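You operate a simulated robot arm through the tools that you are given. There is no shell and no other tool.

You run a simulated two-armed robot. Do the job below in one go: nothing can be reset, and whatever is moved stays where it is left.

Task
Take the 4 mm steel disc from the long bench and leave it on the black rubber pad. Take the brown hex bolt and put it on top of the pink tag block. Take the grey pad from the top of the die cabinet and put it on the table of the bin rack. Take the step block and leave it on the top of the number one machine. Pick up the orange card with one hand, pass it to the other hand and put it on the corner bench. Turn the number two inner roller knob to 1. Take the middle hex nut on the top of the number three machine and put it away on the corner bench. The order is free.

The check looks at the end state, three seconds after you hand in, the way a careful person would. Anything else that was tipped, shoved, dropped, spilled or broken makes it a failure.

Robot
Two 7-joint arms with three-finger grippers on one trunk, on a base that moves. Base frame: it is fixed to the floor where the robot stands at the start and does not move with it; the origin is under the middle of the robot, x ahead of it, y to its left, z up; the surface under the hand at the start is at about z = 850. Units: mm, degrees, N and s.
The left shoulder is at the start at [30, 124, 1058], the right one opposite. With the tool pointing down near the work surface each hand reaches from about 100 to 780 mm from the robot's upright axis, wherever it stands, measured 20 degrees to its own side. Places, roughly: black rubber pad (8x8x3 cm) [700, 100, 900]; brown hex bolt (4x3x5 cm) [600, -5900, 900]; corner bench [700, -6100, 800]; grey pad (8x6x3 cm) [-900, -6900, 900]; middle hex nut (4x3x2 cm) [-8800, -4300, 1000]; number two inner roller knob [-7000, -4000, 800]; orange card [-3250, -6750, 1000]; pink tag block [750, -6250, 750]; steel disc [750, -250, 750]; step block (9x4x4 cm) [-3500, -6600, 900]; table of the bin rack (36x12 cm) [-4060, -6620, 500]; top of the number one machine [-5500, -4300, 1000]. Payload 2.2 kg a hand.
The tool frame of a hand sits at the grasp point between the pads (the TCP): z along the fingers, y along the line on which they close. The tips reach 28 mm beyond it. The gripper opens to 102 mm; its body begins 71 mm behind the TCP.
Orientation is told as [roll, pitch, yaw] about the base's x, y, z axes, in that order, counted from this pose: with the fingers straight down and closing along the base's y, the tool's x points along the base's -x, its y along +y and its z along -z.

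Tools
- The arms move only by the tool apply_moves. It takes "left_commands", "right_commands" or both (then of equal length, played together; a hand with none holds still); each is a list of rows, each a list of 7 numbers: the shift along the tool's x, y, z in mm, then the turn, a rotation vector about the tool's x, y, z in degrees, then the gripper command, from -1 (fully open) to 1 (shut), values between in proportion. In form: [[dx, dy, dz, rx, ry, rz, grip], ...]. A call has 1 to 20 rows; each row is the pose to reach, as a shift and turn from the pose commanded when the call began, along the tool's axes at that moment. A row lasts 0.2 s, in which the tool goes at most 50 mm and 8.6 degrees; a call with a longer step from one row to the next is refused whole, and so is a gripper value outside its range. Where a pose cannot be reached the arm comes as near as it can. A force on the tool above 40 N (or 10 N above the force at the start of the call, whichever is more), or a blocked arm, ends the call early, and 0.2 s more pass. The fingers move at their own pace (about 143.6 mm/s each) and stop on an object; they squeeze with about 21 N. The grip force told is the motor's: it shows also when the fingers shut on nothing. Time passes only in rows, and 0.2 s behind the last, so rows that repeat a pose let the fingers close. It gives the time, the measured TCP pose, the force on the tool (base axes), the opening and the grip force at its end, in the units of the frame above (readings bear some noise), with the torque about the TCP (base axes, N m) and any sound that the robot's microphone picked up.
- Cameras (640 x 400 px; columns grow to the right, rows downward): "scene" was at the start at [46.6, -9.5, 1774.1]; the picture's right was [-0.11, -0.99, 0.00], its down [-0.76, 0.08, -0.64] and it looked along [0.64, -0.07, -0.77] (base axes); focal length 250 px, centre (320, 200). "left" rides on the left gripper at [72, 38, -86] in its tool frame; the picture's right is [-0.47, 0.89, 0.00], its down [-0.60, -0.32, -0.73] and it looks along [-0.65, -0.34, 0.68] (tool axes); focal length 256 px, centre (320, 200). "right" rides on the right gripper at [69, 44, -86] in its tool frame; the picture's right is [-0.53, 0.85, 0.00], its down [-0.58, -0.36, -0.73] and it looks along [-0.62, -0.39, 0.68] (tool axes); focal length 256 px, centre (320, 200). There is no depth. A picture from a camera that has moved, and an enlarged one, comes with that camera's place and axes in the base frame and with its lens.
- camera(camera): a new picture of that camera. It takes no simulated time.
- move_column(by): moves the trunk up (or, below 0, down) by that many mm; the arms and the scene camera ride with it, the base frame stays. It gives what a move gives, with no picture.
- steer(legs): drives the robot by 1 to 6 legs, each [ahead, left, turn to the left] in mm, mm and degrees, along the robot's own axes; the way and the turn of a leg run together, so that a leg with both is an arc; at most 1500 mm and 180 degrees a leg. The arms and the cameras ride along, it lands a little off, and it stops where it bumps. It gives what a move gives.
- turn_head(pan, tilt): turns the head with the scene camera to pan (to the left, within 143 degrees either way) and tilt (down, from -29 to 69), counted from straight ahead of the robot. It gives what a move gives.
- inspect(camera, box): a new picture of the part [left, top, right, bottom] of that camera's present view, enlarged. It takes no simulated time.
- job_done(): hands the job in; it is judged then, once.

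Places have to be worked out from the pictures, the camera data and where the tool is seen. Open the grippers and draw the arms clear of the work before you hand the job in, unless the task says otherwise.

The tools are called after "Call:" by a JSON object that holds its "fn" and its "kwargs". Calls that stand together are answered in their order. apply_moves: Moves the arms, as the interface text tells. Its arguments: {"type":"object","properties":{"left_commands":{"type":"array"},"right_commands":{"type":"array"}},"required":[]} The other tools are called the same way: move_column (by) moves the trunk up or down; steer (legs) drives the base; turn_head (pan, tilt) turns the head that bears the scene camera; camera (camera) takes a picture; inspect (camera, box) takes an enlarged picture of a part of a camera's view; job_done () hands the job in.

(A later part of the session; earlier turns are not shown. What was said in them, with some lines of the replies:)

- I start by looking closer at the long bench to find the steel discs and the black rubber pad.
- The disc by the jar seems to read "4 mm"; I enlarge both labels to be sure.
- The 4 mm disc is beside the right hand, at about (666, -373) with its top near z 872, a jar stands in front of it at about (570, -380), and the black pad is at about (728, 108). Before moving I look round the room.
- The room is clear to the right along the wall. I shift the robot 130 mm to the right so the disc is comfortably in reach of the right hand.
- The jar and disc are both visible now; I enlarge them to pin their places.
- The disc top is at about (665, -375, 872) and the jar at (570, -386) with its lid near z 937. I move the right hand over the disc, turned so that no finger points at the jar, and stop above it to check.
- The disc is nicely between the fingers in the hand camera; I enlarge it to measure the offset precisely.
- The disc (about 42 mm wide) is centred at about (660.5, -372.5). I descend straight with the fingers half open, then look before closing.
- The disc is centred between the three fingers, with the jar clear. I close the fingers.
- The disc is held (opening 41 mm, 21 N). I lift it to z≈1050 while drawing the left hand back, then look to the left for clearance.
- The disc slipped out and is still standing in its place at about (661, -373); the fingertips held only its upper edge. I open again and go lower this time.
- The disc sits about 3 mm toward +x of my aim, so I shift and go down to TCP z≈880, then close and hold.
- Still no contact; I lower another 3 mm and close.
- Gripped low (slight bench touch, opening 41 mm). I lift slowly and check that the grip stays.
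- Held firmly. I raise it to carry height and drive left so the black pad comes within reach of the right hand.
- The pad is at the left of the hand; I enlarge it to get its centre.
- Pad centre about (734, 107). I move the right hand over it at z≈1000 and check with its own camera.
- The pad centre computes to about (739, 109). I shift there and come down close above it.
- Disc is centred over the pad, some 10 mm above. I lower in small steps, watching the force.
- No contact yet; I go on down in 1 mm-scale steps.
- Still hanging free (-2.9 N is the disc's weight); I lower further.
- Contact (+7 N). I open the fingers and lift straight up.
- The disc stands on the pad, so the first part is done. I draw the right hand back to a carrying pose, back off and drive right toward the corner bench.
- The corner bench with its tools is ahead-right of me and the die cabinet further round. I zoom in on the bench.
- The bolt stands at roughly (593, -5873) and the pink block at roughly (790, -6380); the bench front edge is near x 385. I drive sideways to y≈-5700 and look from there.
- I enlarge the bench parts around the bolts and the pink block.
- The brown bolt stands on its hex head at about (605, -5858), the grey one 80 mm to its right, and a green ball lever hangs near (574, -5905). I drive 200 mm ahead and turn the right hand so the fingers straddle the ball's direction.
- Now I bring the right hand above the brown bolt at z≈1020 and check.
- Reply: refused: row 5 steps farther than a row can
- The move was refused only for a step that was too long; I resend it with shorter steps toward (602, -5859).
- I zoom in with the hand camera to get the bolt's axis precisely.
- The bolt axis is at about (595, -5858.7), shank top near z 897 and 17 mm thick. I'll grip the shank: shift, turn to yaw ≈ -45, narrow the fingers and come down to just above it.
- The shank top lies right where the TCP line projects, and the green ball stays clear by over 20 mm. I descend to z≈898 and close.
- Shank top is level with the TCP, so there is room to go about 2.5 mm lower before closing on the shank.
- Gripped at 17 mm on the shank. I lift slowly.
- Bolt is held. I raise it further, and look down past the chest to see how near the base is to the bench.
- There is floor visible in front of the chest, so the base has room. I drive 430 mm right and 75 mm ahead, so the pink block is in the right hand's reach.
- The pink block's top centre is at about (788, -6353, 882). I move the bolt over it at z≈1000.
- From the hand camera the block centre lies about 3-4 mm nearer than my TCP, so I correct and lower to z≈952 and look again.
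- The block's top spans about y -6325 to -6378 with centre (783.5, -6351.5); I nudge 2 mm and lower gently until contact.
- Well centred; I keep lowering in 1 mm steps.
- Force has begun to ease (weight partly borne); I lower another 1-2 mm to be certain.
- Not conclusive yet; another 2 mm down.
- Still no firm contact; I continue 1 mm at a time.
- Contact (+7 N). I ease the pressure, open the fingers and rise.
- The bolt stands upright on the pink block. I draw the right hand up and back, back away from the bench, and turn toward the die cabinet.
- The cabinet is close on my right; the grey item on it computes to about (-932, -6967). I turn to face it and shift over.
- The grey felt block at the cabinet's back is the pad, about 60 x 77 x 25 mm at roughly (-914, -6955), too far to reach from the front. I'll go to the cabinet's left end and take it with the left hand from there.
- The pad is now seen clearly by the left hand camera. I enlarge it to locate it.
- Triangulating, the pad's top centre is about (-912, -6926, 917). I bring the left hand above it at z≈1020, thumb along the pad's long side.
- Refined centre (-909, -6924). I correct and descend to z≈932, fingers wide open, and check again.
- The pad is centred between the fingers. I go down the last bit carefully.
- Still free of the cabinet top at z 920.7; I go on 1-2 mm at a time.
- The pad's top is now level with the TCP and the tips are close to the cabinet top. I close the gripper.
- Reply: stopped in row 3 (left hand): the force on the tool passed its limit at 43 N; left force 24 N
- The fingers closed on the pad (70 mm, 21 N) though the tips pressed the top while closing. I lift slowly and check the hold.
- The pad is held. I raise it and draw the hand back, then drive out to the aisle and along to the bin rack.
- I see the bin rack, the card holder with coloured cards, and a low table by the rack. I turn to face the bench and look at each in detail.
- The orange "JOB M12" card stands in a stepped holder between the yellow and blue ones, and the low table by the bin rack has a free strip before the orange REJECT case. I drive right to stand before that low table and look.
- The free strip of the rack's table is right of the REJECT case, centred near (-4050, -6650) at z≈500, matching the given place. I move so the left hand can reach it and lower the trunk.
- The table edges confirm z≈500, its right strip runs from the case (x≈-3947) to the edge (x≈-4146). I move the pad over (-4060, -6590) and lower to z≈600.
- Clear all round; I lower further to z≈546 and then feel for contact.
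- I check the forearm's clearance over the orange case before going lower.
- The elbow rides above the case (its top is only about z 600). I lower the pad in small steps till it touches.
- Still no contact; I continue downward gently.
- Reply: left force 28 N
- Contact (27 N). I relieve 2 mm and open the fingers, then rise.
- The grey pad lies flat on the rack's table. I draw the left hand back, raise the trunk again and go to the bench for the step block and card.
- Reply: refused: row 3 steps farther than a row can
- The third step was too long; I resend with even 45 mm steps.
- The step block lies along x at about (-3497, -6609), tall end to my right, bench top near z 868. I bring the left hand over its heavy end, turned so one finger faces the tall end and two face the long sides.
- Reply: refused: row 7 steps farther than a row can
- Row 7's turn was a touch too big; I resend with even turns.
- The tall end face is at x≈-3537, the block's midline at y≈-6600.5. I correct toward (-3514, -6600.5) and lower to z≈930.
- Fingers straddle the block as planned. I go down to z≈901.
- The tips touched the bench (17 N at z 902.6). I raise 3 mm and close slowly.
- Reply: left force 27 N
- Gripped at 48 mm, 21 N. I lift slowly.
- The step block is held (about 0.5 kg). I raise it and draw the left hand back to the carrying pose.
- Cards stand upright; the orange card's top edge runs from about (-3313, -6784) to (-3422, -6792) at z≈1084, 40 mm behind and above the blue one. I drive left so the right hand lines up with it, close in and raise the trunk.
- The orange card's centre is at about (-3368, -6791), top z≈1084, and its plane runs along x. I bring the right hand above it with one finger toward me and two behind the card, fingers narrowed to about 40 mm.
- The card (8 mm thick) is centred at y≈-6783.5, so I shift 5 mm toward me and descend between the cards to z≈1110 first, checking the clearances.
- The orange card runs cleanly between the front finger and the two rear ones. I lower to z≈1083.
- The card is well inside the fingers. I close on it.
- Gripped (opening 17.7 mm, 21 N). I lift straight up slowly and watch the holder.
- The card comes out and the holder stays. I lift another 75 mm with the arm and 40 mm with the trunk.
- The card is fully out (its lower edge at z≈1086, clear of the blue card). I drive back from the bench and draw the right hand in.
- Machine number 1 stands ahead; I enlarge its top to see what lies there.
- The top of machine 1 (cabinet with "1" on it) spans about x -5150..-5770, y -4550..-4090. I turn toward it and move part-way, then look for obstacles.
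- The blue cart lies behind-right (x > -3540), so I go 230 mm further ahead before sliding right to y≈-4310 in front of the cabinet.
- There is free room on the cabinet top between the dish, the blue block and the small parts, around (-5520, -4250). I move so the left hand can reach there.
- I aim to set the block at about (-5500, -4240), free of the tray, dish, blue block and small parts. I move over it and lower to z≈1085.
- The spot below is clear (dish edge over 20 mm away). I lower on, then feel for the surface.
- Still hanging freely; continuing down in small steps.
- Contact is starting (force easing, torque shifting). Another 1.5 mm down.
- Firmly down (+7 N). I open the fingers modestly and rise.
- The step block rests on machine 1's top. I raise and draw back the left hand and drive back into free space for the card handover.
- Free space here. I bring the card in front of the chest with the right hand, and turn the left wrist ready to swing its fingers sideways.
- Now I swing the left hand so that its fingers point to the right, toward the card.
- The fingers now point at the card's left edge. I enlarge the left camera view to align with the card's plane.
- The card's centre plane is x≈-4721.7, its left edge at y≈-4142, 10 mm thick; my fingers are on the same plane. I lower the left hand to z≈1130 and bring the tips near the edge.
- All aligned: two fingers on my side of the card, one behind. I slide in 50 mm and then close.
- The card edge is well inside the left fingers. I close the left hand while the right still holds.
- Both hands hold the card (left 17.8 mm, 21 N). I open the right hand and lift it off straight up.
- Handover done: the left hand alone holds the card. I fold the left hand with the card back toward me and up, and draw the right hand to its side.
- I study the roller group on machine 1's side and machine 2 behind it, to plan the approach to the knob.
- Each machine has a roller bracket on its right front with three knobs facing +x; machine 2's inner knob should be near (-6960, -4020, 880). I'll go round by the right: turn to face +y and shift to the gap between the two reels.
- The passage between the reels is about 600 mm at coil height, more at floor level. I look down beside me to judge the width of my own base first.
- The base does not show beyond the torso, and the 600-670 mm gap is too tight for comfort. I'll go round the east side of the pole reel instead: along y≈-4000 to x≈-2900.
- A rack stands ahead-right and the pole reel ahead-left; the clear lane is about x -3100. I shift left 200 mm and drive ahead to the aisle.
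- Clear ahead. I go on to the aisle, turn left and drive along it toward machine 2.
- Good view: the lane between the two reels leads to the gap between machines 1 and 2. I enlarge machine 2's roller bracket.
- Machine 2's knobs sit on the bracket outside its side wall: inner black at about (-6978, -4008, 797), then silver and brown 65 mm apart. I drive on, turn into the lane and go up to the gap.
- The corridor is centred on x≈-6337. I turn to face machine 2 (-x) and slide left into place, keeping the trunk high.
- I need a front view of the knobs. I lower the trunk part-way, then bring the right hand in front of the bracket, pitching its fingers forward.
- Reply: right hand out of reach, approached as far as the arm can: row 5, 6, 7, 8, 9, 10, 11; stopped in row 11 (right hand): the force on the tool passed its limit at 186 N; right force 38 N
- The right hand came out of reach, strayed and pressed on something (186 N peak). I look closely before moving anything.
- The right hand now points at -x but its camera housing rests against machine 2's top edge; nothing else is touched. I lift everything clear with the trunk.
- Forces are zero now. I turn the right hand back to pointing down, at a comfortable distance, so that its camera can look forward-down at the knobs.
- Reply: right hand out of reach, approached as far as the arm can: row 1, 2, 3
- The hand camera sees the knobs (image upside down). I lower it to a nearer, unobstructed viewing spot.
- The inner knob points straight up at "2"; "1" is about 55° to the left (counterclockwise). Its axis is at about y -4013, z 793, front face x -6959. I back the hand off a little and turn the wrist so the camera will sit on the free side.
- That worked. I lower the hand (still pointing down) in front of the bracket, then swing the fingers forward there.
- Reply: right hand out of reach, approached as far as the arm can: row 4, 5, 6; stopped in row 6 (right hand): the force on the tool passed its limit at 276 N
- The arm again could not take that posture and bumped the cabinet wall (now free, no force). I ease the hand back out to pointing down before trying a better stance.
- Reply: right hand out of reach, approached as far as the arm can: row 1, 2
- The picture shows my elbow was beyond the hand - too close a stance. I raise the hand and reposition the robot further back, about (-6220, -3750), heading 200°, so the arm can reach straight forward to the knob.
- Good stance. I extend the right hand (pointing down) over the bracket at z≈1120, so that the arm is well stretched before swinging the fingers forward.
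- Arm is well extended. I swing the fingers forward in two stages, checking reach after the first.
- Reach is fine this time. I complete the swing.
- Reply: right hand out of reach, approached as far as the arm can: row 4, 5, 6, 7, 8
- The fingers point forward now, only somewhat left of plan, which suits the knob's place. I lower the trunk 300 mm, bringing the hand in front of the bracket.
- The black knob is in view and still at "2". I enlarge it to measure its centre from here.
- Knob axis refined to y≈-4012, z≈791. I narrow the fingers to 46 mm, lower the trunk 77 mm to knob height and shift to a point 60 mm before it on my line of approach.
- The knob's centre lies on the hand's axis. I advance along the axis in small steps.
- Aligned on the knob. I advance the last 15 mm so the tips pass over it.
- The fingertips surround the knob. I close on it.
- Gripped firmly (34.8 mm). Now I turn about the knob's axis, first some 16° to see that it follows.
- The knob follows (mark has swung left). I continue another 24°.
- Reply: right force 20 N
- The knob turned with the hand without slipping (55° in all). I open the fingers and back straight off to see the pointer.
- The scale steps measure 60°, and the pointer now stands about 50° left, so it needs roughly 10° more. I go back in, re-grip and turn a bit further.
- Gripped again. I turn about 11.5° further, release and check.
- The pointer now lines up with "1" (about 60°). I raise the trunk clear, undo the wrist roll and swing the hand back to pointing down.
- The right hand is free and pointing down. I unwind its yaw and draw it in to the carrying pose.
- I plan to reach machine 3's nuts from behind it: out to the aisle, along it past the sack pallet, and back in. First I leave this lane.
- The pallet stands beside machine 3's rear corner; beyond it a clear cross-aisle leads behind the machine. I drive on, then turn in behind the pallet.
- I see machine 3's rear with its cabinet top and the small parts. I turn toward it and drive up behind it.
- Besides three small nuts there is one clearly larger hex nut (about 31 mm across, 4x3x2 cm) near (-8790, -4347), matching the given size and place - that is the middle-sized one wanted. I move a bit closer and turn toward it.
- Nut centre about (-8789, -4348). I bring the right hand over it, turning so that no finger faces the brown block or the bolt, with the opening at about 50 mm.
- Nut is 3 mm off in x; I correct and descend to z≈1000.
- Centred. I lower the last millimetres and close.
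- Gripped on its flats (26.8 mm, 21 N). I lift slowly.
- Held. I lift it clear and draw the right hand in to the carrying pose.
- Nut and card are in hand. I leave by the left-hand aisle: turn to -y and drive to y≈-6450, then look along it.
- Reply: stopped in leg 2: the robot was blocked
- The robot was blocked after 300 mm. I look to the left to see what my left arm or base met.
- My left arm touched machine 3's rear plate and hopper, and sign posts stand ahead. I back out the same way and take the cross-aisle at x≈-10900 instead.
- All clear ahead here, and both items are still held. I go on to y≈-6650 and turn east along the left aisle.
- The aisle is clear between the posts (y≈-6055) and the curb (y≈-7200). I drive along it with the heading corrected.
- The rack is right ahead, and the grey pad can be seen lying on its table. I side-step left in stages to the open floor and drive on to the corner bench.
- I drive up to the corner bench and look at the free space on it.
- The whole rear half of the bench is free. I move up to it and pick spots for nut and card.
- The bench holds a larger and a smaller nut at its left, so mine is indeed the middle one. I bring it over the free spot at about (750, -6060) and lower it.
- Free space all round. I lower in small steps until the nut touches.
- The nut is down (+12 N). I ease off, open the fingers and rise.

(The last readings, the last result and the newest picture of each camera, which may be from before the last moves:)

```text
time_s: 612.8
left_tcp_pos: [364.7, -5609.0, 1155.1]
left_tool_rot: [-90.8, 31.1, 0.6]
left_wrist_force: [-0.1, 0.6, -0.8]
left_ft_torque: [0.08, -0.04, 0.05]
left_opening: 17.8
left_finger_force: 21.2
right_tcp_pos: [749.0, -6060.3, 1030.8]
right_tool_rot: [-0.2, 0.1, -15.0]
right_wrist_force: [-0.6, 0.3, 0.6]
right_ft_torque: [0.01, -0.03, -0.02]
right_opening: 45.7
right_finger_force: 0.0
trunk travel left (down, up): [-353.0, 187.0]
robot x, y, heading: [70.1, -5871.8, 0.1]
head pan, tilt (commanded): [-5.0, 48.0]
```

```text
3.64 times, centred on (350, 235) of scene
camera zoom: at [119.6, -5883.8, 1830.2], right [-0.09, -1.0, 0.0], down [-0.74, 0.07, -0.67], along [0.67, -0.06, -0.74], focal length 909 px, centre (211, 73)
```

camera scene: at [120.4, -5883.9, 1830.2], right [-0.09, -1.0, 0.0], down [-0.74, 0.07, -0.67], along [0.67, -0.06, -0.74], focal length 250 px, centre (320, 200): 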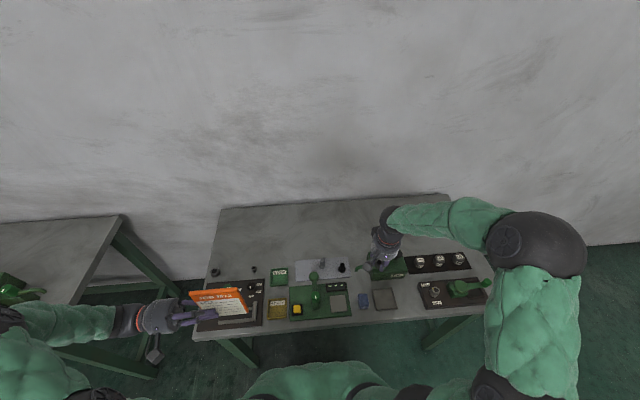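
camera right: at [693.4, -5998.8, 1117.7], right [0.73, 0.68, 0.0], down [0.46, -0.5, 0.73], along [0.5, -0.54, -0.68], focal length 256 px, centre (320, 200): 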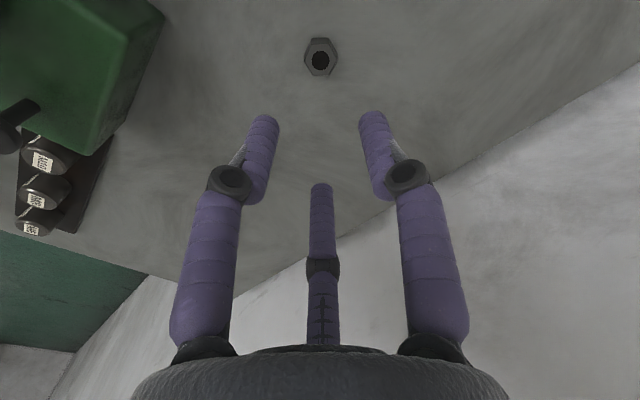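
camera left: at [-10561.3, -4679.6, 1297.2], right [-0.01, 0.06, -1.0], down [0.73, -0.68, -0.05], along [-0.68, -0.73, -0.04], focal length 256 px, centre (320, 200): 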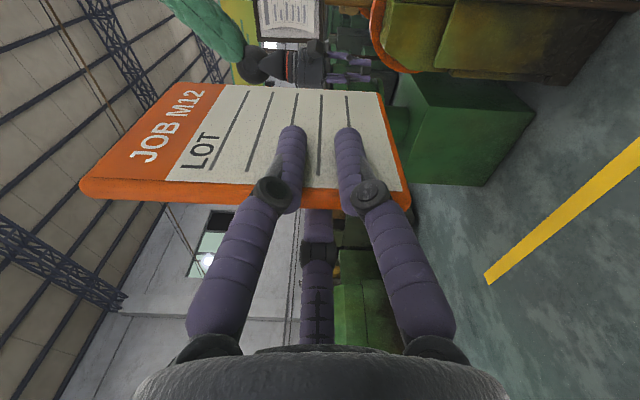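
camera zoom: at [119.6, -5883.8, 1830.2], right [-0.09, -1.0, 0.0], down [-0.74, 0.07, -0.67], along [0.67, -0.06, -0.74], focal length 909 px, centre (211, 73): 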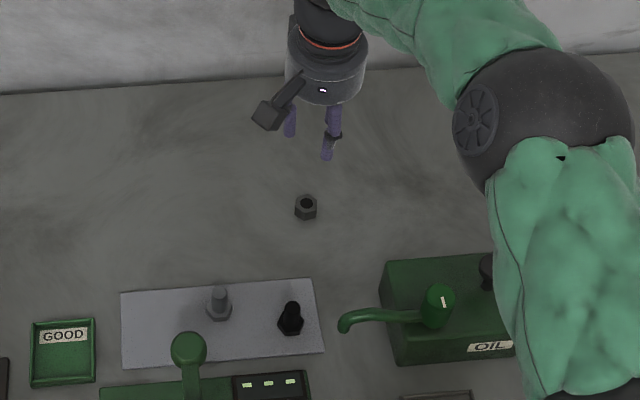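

The middle nut lies on the bench. I draw the right hand back, and shift left so the left hand can lay the card on the free rear part.

Call:
{"fn": "apply_moves", "kwargs": {"right_commands": [[0, 0, -40, 0, 0, 0, 0.1], [36, -23, -80, 0, 0, 0, 0.1], [72, -45, -89, 0, 0, 0, 0.1], [108, -68, -89, 0, 0, 0, 0], [144, -90, -89, 0, 0, 0, -0.3], [180, -113, -89, 0, 0, 0, -0.5], [216, -135.6, -89, 0, 0, 0, -0.5]]}}

Call:
{"fn": "steer", "kwargs": {"legs": [[0, 235, 0]]}}

Call:
{"fn": "apply_moves", "kwargs": {"left_commands": [[0, 0, 0, 0, 0, 8, 1], [0, 0, 0, 0, 0, 16, 1], [0, 0, 0, 0, 0, 24, 1], [0, 0, 0, 0, 0, 32, 1], [0, 0, 0, 0, 0, 40, 1], [0, 0, 0, 0, 0, 48, 1], [0, 0, 0, 0, 0, 56, 1], [0, 0, 0, 0, 0, 64, 1], [0, 0, 0, 0, 0, 72, 1], [0, 0, 0, 0, 0, 80, 1], [0, 0, 0, 0, 0, 88.5, 1]]}}

Call:
{"fn": "turn_head", "kwargs": {"pan": 10, "tilt": 48}}

Call:
{"fn": "camera", "kwargs": {"camera": "scene"}}

```text
refused: row 2 steps farther than a row can; nothing moved
```

```text
time_s: 614.6
left_tcp_pos: [367.1, -5373.8, 1153.8]
left_tool_rot: [-90.9, 31.1, 0.4]
left_wrist_force: [0.9, 0.6, -1.3]
left_ft_torque: [0.01, 0.01, -0.01]
left_opening: 17.5
left_finger_force: 21.1
right_tcp_pos: [750.6, -5825.6, 1032.1]
right_tool_rot: [0.0, 0.1, -15.0]
right_wrist_force: [0.2, -0.5, -0.5]
right_ft_torque: [-0.03, 0.02, -0.01]
right_opening: 46.2
right_finger_force: 0.2
trunk travel left (down, up): [-353.0, 187.0]
robot x, y, heading: [71.7, -5640.8, -0.3]
head pan, tilt (commanded): [-5.0, 48.0]
```

```text
time_s: 617.0
left_tcp_pos: [366.8, -5374.7, 1153.2]
left_tool_rot: [-91.4, -57.5, 2.0]
left_wrist_force: [0.0, 0.2, -0.6]
left_ft_torque: [0.04, -0.03, 0.03]
left_opening: 17.9
left_finger_force: 21.1
right_tcp_pos: [751.3, -5825.4, 1032.1]
right_tool_rot: [-0.1, -0.1, -15.1]
right_wrist_force: [0.2, -0.2, 0.3]
right_ft_torque: [0.01, -0.02, -0.01]
right_opening: 45.8
right_finger_force: 0.1
trunk travel left (down, up): [-353.0, 187.0]
robot x, y, heading: [69.5, -5640.1, -0.0]
head pan, tilt (commanded): [-5.0, 48.0]
```

```text
time_s: 617.7
left_tcp_pos: [367.9, -5374.4, 1154.3]
left_tool_rot: [-91.3, -57.3, 2.1]
left_wrist_force: [0.2, 0.3, -0.2]
left_ft_torque: [0.0, -0.03, 0.03]
left_opening: 17.7
left_finger_force: 21.1
right_tcp_pos: [752.0, -5826.6, 1031.0]
right_tool_rot: [-0.1, 0.0, -14.9]
right_wrist_force: [0.9, -0.1, 0.4]
right_ft_torque: [0.01, -0.04, -0.02]
right_opening: 46.0
right_finger_force: 0.1
trunk travel left (down, up): [-353.0, 187.0]
robot x, y, heading: [72.0, -5639.5, -0.4]
head pan, tilt (commanded): [10.0, 48.0]
```

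```text
taken
camera scene: at [120.8, -5628.3, 1830.1], right [0.17, -0.99, 0.0], down [-0.73, -0.13, -0.67], along [0.66, 0.11, -0.74], focal length 250 px, centre (320, 200)
```

scene: 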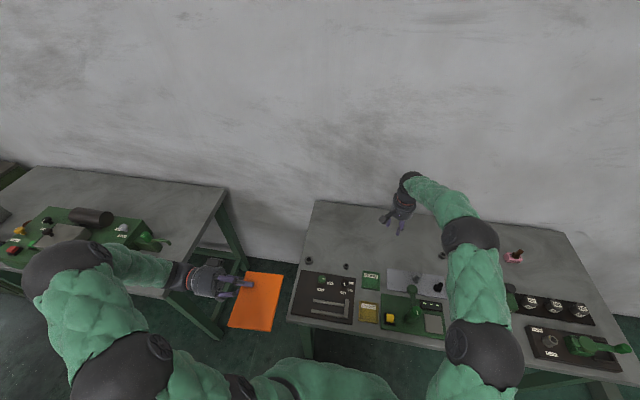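

The card is now level in the left hand. The right hand's retraction had been refused for step length, so I do it now in smaller steps.

Call:
{"fn": "apply_moves", "kwargs": {"right_commands": [[0, 0, -30, 0, 0, 0, 0.1], [28, -17, -45, 0, 0, 0, 0.1], [60, -37, -60, 0, 0, 0, 0.1], [92, -56, -75, 0, 0, 0, 0], [124, -76, -89, 0, 0, 0, -0.2], [156, -96, -89, 0, 0, 0, -0.3], [189, -116, -89, 0, 0, 0, -0.3], [221, -136, -89, 0, 0, 0, -0.3]]}}

Call:
{"fn": "inspect", "kwargs": {"camera": "scene", "box": [270, 190, 480, 330]}}

```text
time_s: 619.5
left_tcp_pos: [366.0, -5374.7, 1155.5]
left_tool_rot: [-91.3, -57.4, 2.0]
left_wrist_force: [0.6, -0.1, -0.5]
left_ft_torque: [0.04, -0.04, 0.0]
left_opening: 17.8
left_finger_force: 20.9
right_tcp_pos: [500.7, -5899.3, 1119.9]
right_tool_rot: [0.0, -0.1, -15.0]
right_wrist_force: [0.4, 0.7, 0.7]
right_ft_torque: [0.0, -0.02, -0.01]
right_opening: 66.5
right_finger_force: 0.1
trunk travel left (down, up): [-353.0, 187.0]
robot x, y, heading: [68.5, -5642.2, -0.2]
head pan, tilt (commanded): [10.0, 48.0]
```

```text
2.86 times, centred on (375, 260) of scene
camera zoom: at [118.9, -5628.4, 1830.2], right [0.17, -0.99, 0.0], down [-0.73, -0.13, -0.67], along [0.66, 0.11, -0.74], focal length 714 px, centre (163, 29)
```

zoom: 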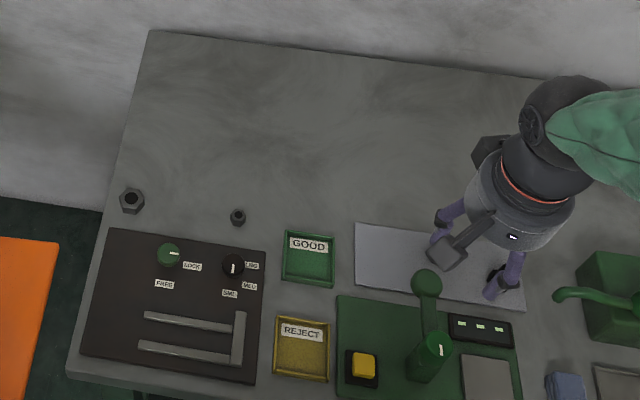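

Right hand is clear. I carry the card over the free rear area to about (770, -5700), tilting the hand 20° downward.

Call:
{"fn": "apply_moves", "kwargs": {"left_commands": [[-6.2, 32.4, 25.4, 0, 0, 0, 1], [-12.4, 64.8, 50.7, 0, 0, 0, 1], [-18.6, 97.2, 76.1, 0, 0, 0, 1], [-24.8, 129.6, 101.4, -2.2, 3.4, 0.1, 1], [-31, 162, 126.8, -4.3, 6.7, 0.1, 1], [-37.2, 194.4, 152.2, -6.5, 10.1, 0.2, 1], [-43.4, 226.8, 177.5, -8.6, 13.5, 0.2, 1], [-49.6, 259.2, 202.9, -10.8, 16.85, 0.3, 1], [-55.8, 291.6, 228.3, -10.8, 16.85, 0.3, 1], [-62, 324, 253.6, -10.8, 16.85, 0.3, 1], [-68.2, 356.4, 279, -10.8, 16.85, 0.3, 1], [-74.4, 388.8, 304.3, -10.8, 16.85, 0.3, 1], [-80.6, 421.2, 329.7, -10.8, 16.85, 0.3, 1]]}}

Call:
{"fn": "camera", "kwargs": {"camera": "scene"}}

Call:
{"fn": "camera", "kwargs": {"camera": "left"}}

```text
time_s: 622.3
left_tcp_pos: [771.0, -5699.9, 998.7]
left_tool_rot: [-56.8, -52.9, -26.8]
left_wrist_force: [0.7, 0.7, -1.1]
left_ft_torque: [0.04, -0.01, -0.04]
left_opening: 17.8
left_finger_force: 21.0
right_tcp_pos: [503.4, -5899.8, 1119.3]
right_tool_rot: [0.0, 0.0, -15.0]
right_wrist_force: [0.6, 0.0, -0.4]
right_ft_torque: [-0.01, 0.01, -0.01]
right_opening: 66.3
right_finger_force: 0.0
trunk travel left (down, up): [-353.0, 187.0]
robot x, y, heading: [71.7, -5640.3, -0.3]
head pan, tilt (commanded): [10.0, 48.0]
```

```text
taken
camera scene: at [122.5, -5629.5, 1830.0], right [0.17, -0.99, 0.0], down [-0.73, -0.13, -0.67], along [0.66, 0.11, -0.74], focal length 250 px, centre (320, 200)
```

scene: 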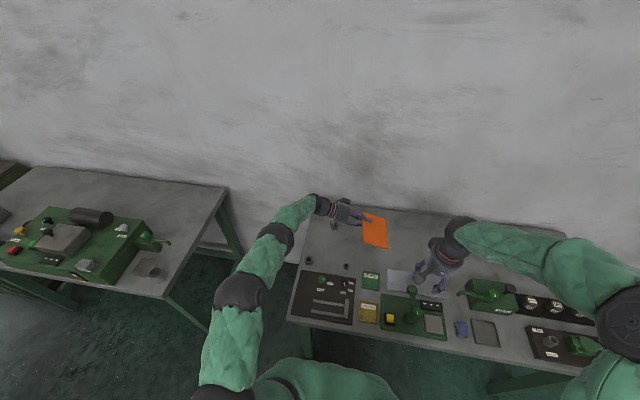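

```text
taken
camera left: at [762.1, -5594.2, 950.1], right [1.0, 0.04, -0.08], down [0.05, 0.47, 0.88], along [0.07, -0.88, 0.46], focal length 256 px, centre (320, 200)
```

left: 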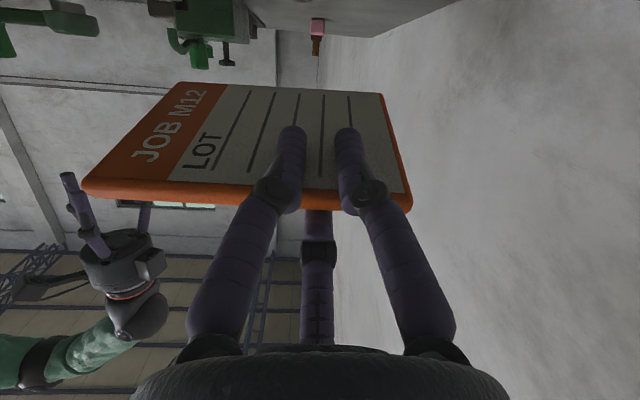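

With this roll the hand camera is on the underside, so I steepen the tilt to about 38°, which keeps it above the bench when the card's far edge touches.

Call:
{"fn": "apply_moves", "kwargs": {"left_commands": [[0, 0, 0, -3.2, 5.1, 0.1, 1], [0, 0, 0, -6.5, 10.1, 0.2, 1], [0, 0, 0, -9.7, 15.2, 0.3, 1], [0, 0, 0, -9.7, 15.2, 0.3, 1]]}}

Call:
{"fn": "camera", "kwargs": {"camera": "left"}}

Call:
{"fn": "inspect", "kwargs": {"camera": "scene", "box": [290, 170, 430, 290]}}

```text
time_s: 623.3
left_tcp_pos: [770.7, -5701.0, 998.4]
left_tool_rot: [-34.7, -42.4, -43.1]
left_wrist_force: [0.1, -0.3, -0.8]
left_ft_torque: [0.02, -0.01, 0.01]
left_opening: 17.6
left_finger_force: 20.7
right_tcp_pos: [502.8, -5900.1, 1119.4]
right_tool_rot: [-0.1, 0.0, -15.0]
right_wrist_force: [1.0, 0.1, 0.5]
right_ft_torque: [-0.01, -0.04, 0.01]
right_opening: 66.3
right_finger_force: 0.0
trunk travel left (down, up): [-353.0, 187.0]
robot x, y, heading: [73.1, -5642.9, -0.2]
head pan, tilt (commanded): [10.0, 48.0]
```

```text
taken
camera left: at [761.2, -5583.6, 985.5], right [1.0, 0.06, -0.06], down [0.05, 0.17, 0.98], along [0.07, -0.98, 0.16], focal length 256 px, centre (320, 200)
```

left: 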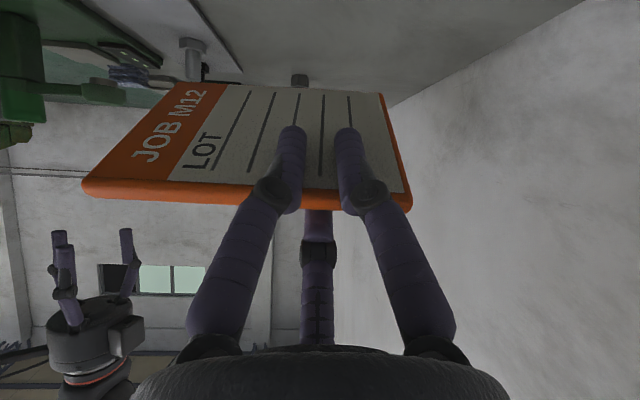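

```text
3.33 times, centred on (360, 230) of scene
camera zoom: at [121.2, -5627.9, 1830.1], right [0.17, -0.99, 0.0], down [-0.73, -0.13, -0.67], along [0.66, 0.11, -0.74], focal length 833 px, centre (187, 100)
```

zoom: 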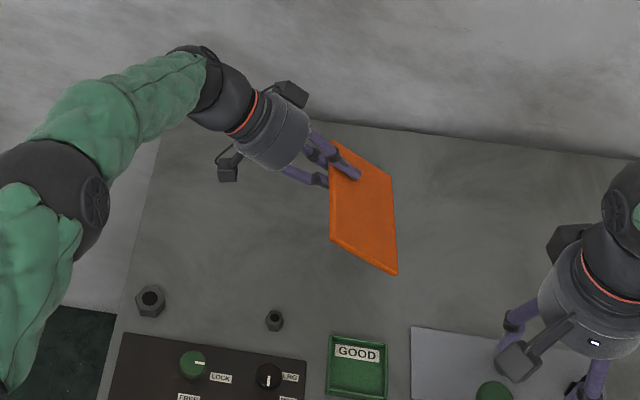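

The card will lie clear of tray, mat and nuts. I shift 12 mm rearward and lower to z≈918.

Call:
{"fn": "apply_moves", "kwargs": {"left_commands": [[12, 11, 12, 0, 0, 0, 1], [24, 22, 24.4, 0, 0, 0, 1], [36, 33, 36.5, 0, 0, 0, 1], [47.6, 43.7, 48.7, 0, 0, 0, 1], [47.6, 43.7, 48.7, 0, 0, 0, 1]]}}

Call:
{"fn": "camera", "kwargs": {"camera": "left"}}

Call:
{"fn": "inspect", "kwargs": {"camera": "scene", "box": [290, 170, 430, 290]}}

```text
time_s: 624.5
left_tcp_pos: [782.6, -5700.1, 917.8]
left_tool_rot: [-34.6, -42.4, -43.1]
left_wrist_force: [-0.2, -0.7, -1.0]
left_ft_torque: [0.05, -0.06, 0.04]
left_opening: 18.1
left_finger_force: 21.2
right_tcp_pos: [502.5, -5899.9, 1119.7]
right_tool_rot: [-0.1, 0.1, -14.9]
right_wrist_force: [-0.1, 0.1, 0.4]
right_ft_torque: [-0.03, -0.03, -0.03]
right_opening: 66.1
right_finger_force: 0.1
trunk travel left (down, up): [-353.0, 187.0]
robot x, y, heading: [75.9, -5638.6, -0.3]
head pan, tilt (commanded): [10.0, 48.0]
```

```text
taken
camera left: at [773.1, -5582.7, 905.9], right [1.0, 0.06, -0.06], down [0.05, 0.17, 0.98], along [0.07, -0.98, 0.17], focal length 256 px, centre (320, 200)
```

left: 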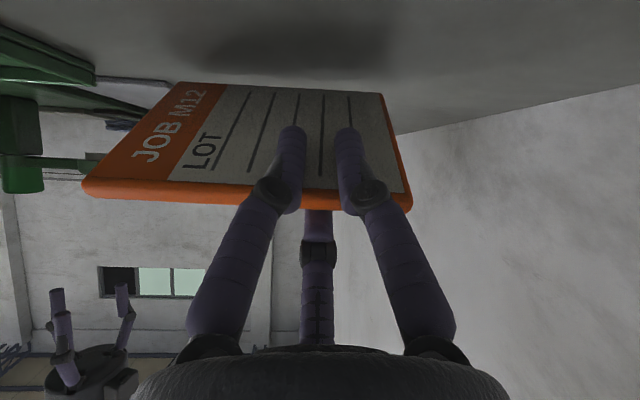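

```text
3.33 times, centred on (360, 230) of scene
camera zoom: at [120.4, -5628.4, 1830.2], right [0.17, -0.99, 0.0], down [-0.73, -0.13, -0.67], along [0.66, 0.11, -0.74], focal length 833 px, centre (187, 100)
```

zoom: 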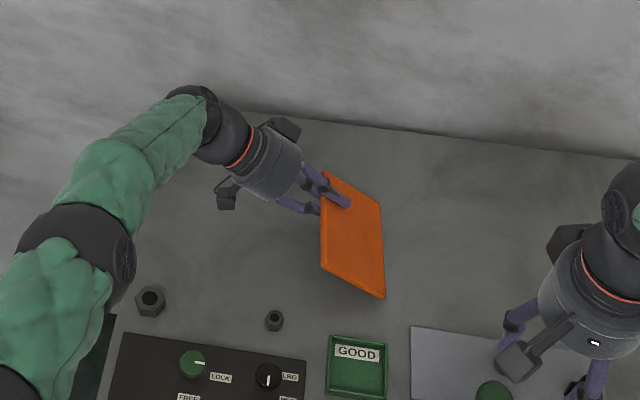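

Call:
{"fn": "apply_moves", "kwargs": {"left_commands": [[2.03, 1.26, 1.82, 0, 0, 0, 1], [4.05, 2.52, 3.64, 0, 0, 0, 1], [4.05, 2.52, 3.64, 0, 0, 0, 1]]}}

Call:
{"fn": "apply_moves", "kwargs": {"left_commands": [[1.35, 0.84, 1.21, 0, 0, 0, 1], [2.7, 1.68, 2.42, 0, 0, 0, 1], [2.7, 1.68, 2.42, 0, 0, 0, 1]]}}

```text
time_s: 625.3
left_tcp_pos: [783.6, -5699.8, 913.3]
left_tool_rot: [-34.7, -42.4, -43.1]
left_wrist_force: [1.2, -0.4, -0.6]
left_ft_torque: [0.02, -0.02, 0.01]
left_opening: 17.9
left_finger_force: 21.1
right_tcp_pos: [502.1, -5899.2, 1119.9]
right_tool_rot: [-0.1, -0.1, -15.0]
right_wrist_force: [0.8, 0.7, 0.1]
right_ft_torque: [-0.01, 0.0, 0.0]
right_opening: 66.3
right_finger_force: 0.1
trunk travel left (down, up): [-353.0, 187.0]
robot x, y, heading: [71.1, -5637.5, -0.1]
head pan, tilt (commanded): [10.0, 48.0]
```

```text
time_s: 626.1
left_tcp_pos: [782.1, -5699.5, 911.7]
left_tool_rot: [-34.5, -42.5, -43.1]
left_wrist_force: [-0.3, 3.4, 12.3]
left_ft_torque: [-0.81, 0.0, -0.14]
left_opening: 18.0
left_finger_force: 20.9
right_tcp_pos: [501.7, -5898.4, 1120.2]
right_tool_rot: [-0.2, 0.0, -15.1]
right_wrist_force: [0.5, 0.9, 1.1]
right_ft_torque: [0.0, 0.02, -0.01]
right_opening: 66.3
right_finger_force: 0.1
trunk travel left (down, up): [-353.0, 187.0]
robot x, y, heading: [74.2, -5639.8, -0.3]
head pan, tilt (commanded): [10.0, 48.0]
```

The card's far edge rests on the bench (12 N). I open the fingers gently and slide them out to the left, letting the card settle flat.

Call:
{"fn": "apply_moves", "kwargs": {"left_commands": [[-0.7, -0.4, -0.6, 0, 0, 0, 1], [-0.7, -0.4, -0.6, 0, 0, 0, 0.5], [-0.7, -0.4, -0.6, 0, 0, 0, 0.35], [-0.7, -0.4, -0.6, 0, 0, 0, 0.3]]}}

Call:
{"fn": "inspect", "kwargs": {"camera": "scene", "box": [310, 190, 410, 280]}}

Call:
{"fn": "camera", "kwargs": {"camera": "left"}}

```text
time_s: 627.1
left_tcp_pos: [781.7, -5700.6, 909.2]
left_tool_rot: [-34.6, -42.4, -43.1]
left_wrist_force: [1.0, -0.1, -0.6]
left_ft_torque: [0.0, -0.03, 0.02]
left_opening: 35.9
left_finger_force: 0.1
right_tcp_pos: [503.0, -5899.5, 1120.1]
right_tool_rot: [-0.1, 0.0, -15.0]
right_wrist_force: [0.1, 0.8, 0.2]
right_ft_torque: [0.02, -0.01, 0.01]
right_opening: 66.4
right_finger_force: 0.0
trunk travel left (down, up): [-353.0, 187.0]
robot x, y, heading: [69.0, -5640.0, -0.4]
head pan, tilt (commanded): [10.0, 48.0]
```

```text
4.44 times, centred on (360, 235) of scene
camera zoom: at [120.8, -5628.4, 1830.1], right [0.17, -0.99, 0.0], down [-0.73, -0.13, -0.67], along [0.66, 0.11, -0.74], focal length 1111 px, centre (142, 44)
```

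zoom: 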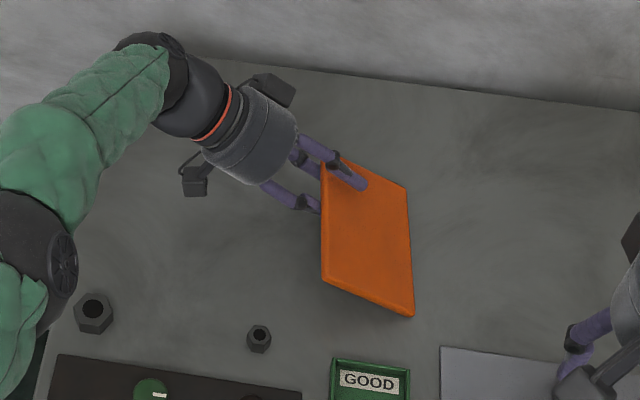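

```text
taken
camera left: at [773.0, -5583.4, 896.6], right [1.0, 0.06, -0.06], down [0.05, 0.17, 0.98], along [0.07, -0.98, 0.17], focal length 256 px, centre (320, 200)
```

left: 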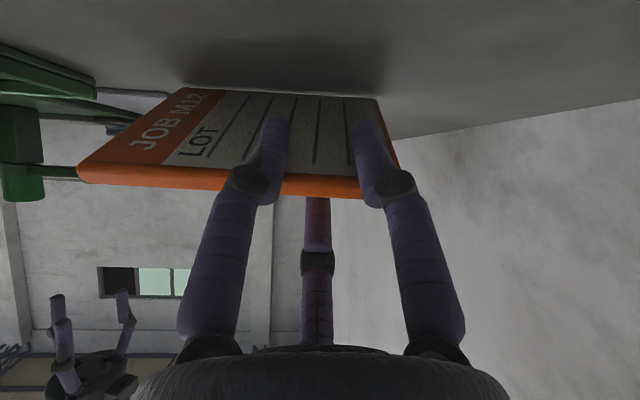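

The card leans on the lower fingers with its far edge on the bench. I slide the hand slowly out to the left.

Call:
{"fn": "apply_moves", "kwargs": {"left_commands": [[5, 3.4, -8, 0, 0, 0, 0.3], [10, 6.7, -16, 0, 0, 0, 0.3], [15, 10.1, -24, 0, 0, 0, 0.3], [20, 13.5, -32, 0, 0, 0, 0.3], [25, 16.8, -40, 0, 0, 0, 0.3], [30, 20.2, -48, 0, 0, 0, 0.3]]}}

Call:
{"fn": "inspect", "kwargs": {"camera": "scene", "box": [310, 190, 410, 280]}}

Call:
{"fn": "camera", "kwargs": {"camera": "left"}}

```text
time_s: 628.5
left_tcp_pos: [781.9, -5640.5, 910.1]
left_tool_rot: [-34.7, -42.4, -43.2]
left_wrist_force: [1.0, 0.2, -0.1]
left_ft_torque: [-0.06, 0.0, -0.03]
left_opening: 35.9
left_finger_force: 0.0
right_tcp_pos: [501.7, -5900.3, 1119.8]
right_tool_rot: [-0.1, 0.0, -15.0]
right_wrist_force: [-0.3, 1.0, 0.7]
right_ft_torque: [0.02, 0.0, -0.03]
right_opening: 66.3
right_finger_force: 0.1
trunk travel left (down, up): [-353.0, 187.0]
robot x, y, heading: [71.1, -5638.1, -0.3]
head pan, tilt (commanded): [10.0, 48.0]
```

```text
4.44 times, centred on (360, 235) of scene
camera zoom: at [120.7, -5628.1, 1830.1], right [0.17, -0.99, 0.0], down [-0.73, -0.13, -0.67], along [0.66, 0.11, -0.74], focal length 1111 px, centre (142, 44)
```

zoom: 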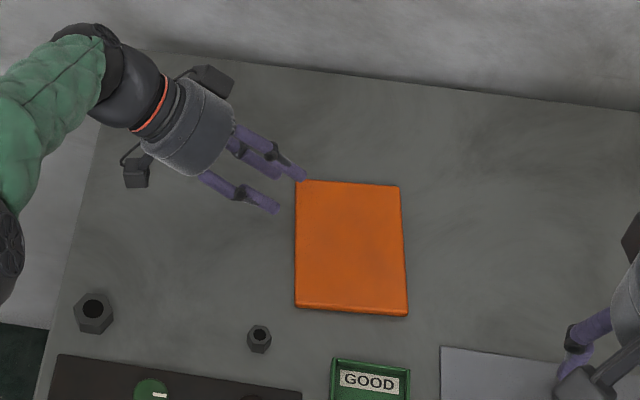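

```text
taken
camera left: at [773.2, -5522.9, 897.1], right [1.0, 0.06, -0.06], down [0.05, 0.17, 0.98], along [0.07, -0.98, 0.17], focal length 256 px, centre (320, 200)
```

left: 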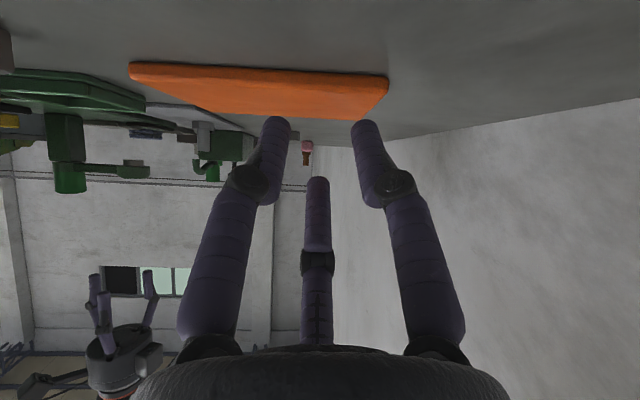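

The card lies flat on the corner bench. I lift the left hand away, draw it back and open it.

Call:
{"fn": "apply_moves", "kwargs": {"left_commands": [[-23, -14, -27, 0, 0, 0, 0.3], [-46, -28, -54, 0, 0, 0, 0.2], [-69, -42, -81, 0, 0, 0, 0], [-91, -56, -107, 0, 0, 0, -0.3], [-116, -75, -125, 0, 0, 0, -0.6], [-95, -110, -125, 0, 0, 0, -1], [-73, -144, -125, 0, 0, 0, -1], [-52, -178, -125, 0, 0, 0, -1], [-30, -212, -125, 0, 0, 0, -1], [-8, -245, -125, 0, 0, 0, -1]], "right_commands": [[0, 0, 0, 0, 0, 0, -0.4], [0, 0, 0, 0, 0, 0, -0.5], [0, 0, 0, 0, 0, 0, -0.7], [0, 0, 0, 0, 0, 0, -0.9], [0, 0, 0, 0, 0, 0, -1], [0, 0, 0, 0, 0, 0, -1], [0, 0, 0, 0, 0, 0, -1], [0, 0, 0, 0, 0, 0, -1], [0, 0, 0, 0, 0, 0, -1], [0, 0, 0, 0, 0, 0, -1]]}}

Call:
{"fn": "camera", "kwargs": {"camera": "scene"}}

```text
time_s: 630.7
left_tcp_pos: [576.0, -5627.4, 1094.9]
left_tool_rot: [-34.5, -42.5, -43.3]
left_wrist_force: [0.0, 0.4, 0.2]
left_ft_torque: [0.01, -0.04, 0.01]
left_opening: 101.8
left_finger_force: 0.0
right_tcp_pos: [501.4, -5899.1, 1120.1]
right_tool_rot: [0.0, -0.1, -14.8]
right_wrist_force: [-0.9, -0.6, 0.4]
right_ft_torque: [0.05, 0.0, 0.03]
right_opening: 102.1
right_finger_force: 0.2
trunk travel left (down, up): [-353.0, 187.0]
robot x, y, heading: [72.3, -5642.8, -0.4]
head pan, tilt (commanded): [10.0, 48.0]
```

```text
taken
camera scene: at [119.0, -5628.4, 1830.2], right [0.17, -0.99, 0.0], down [-0.73, -0.13, -0.67], along [0.66, 0.11, -0.74], focal length 250 px, centre (320, 200)
```

scene: 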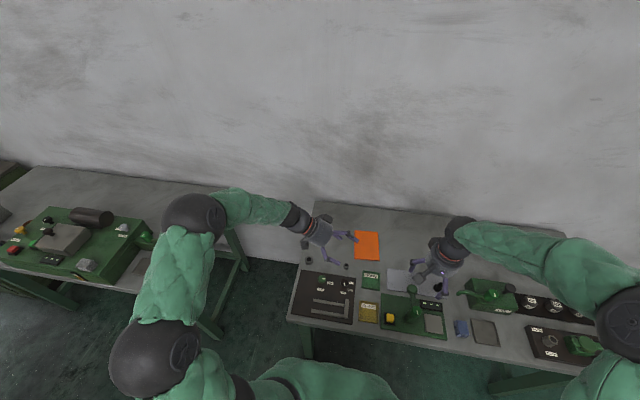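

Both grippers are open and clear. I drive back from the bench and take a last look at it.

Call:
{"fn": "steer", "kwargs": {"legs": [[-450, 0, 0]]}}

Call:
{"fn": "turn_head", "kwargs": {"pan": -10, "tilt": 38}}

Call:
{"fn": "inspect", "kwargs": {"camera": "scene", "box": [200, 180, 480, 330]}}

Call:
{"fn": "camera", "kwargs": {"camera": "scene"}}

```text
time_s: 633.4
left_tcp_pos: [131.8, -5624.8, 1093.7]
left_tool_rot: [-34.7, -42.4, -43.0]
left_wrist_force: [-1.0, 0.2, 0.4]
left_ft_torque: [0.03, -0.04, 0.0]
left_opening: 102.0
left_finger_force: 0.2
right_tcp_pos: [56.1, -5897.4, 1121.4]
right_tool_rot: [-0.1, -0.1, -14.9]
right_wrist_force: [0.4, 0.3, 0.0]
right_ft_torque: [0.03, -0.03, -0.01]
right_opening: 102.0
right_finger_force: 0.0
trunk travel left (down, up): [-353.0, 187.0]
robot x, y, heading: [-373.6, -5642.8, -0.1]
head pan, tilt (commanded): [10.0, 48.0]
```

```text
time_s: 634.3
left_tcp_pos: [132.3, -5625.2, 1093.7]
left_tool_rot: [-34.7, -42.4, -43.0]
left_wrist_force: [-0.3, -0.2, -0.2]
left_ft_torque: [0.0, 0.05, 0.01]
left_opening: 101.7
left_finger_force: 0.1
right_tcp_pos: [57.4, -5898.6, 1120.1]
right_tool_rot: [-0.2, 0.0, -14.9]
right_wrist_force: [-0.1, -0.4, 0.4]
right_ft_torque: [-0.01, -0.01, 0.0]
right_opening: 101.9
right_finger_force: 0.1
trunk travel left (down, up): [-353.0, 187.0]
robot x, y, heading: [-371.6, -5642.2, -0.3]
head pan, tilt (commanded): [-10.0, 38.0]
```

```text
2.29 times, centred on (340, 255) of scene
camera zoom: at [-317.9, -5655.2, 1844.5], right [-0.18, -0.98, 0.0], down [-0.61, 0.11, -0.79], along [0.78, -0.14, -0.62], focal length 571 px, centre (274, 74)
```

zoom: 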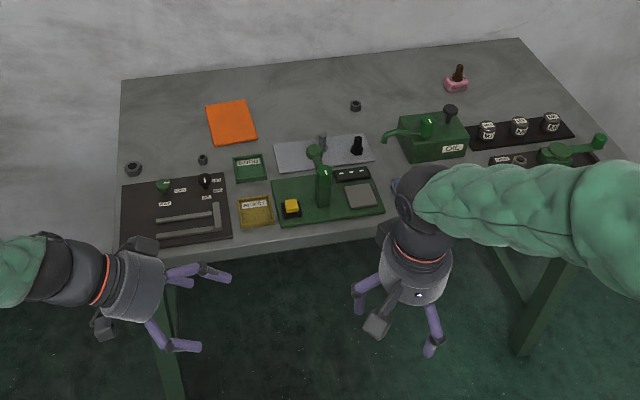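

```text
taken
camera scene: at [-317.9, -5655.2, 1844.5], right [-0.18, -0.98, 0.0], down [-0.61, 0.11, -0.79], along [0.78, -0.14, -0.62], focal length 250 px, centre (320, 200)
```

scene: 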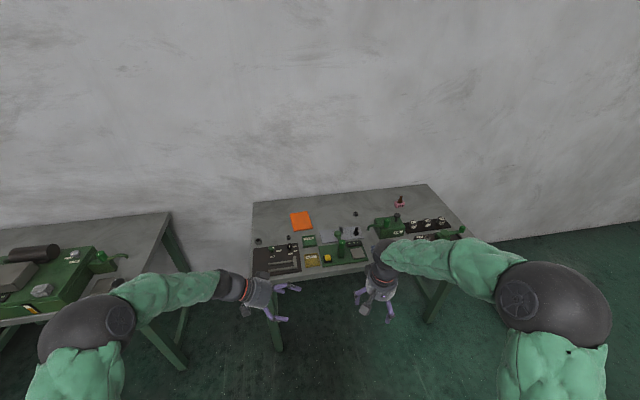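

The corner bench shows the bolt upright on the pink block, the middle nut and the orange card all resting well. From what I saw as I set them down, the disc, grey pad, step block and knob are also as asked. The arms are clear and open, so I hand the job in.

Call:
{"fn": "job_done", "kwargs": {}}

```text
The job is handed in.
```

I did all seven parts of the job and handed it in; no verdict has come back yet. I checked each item on camera as I placed it, but did not go back round the room for a last look, except at the corner bench.

- **Steel disc:** the 4 mm disc stands on the black rubber pad. My first grip slipped, but the disc stayed where it was, and the second grip held.
- **Brown hex bolt:** it stands upright on top of the pink tag block.
- **Grey pad:** it lies flat on the bin rack's table, to the right of the orange REJECT case.
- **Step block:** it is on the top of the number one machine, clear of the tray, the dish and the small parts.
- **Orange card:** I picked it up with the right hand, passed it to the left, and laid it flat on the corner bench with the label side down.
- **Number two inner roller knob:** it started at 2, and its mark now lines up with 1.
- **Middle hex nut:** I took the larger nut from the number three machine. It fits the 4x3x2 cm size you gave, and the corner bench already had one bigger and one smaller nut. It is now on the corner bench.

**Bumps along the way:**
- While I was getting into position for the knob, the right hand struck the number two machine twice, at about 186 N and 276 N. The other two knobs still point to 2, and in later pictures I saw nothing moved on that machine.
- Later the left arm touched the rear of the number three machine and stopped the robot. I backed out and saw nothing displaced.
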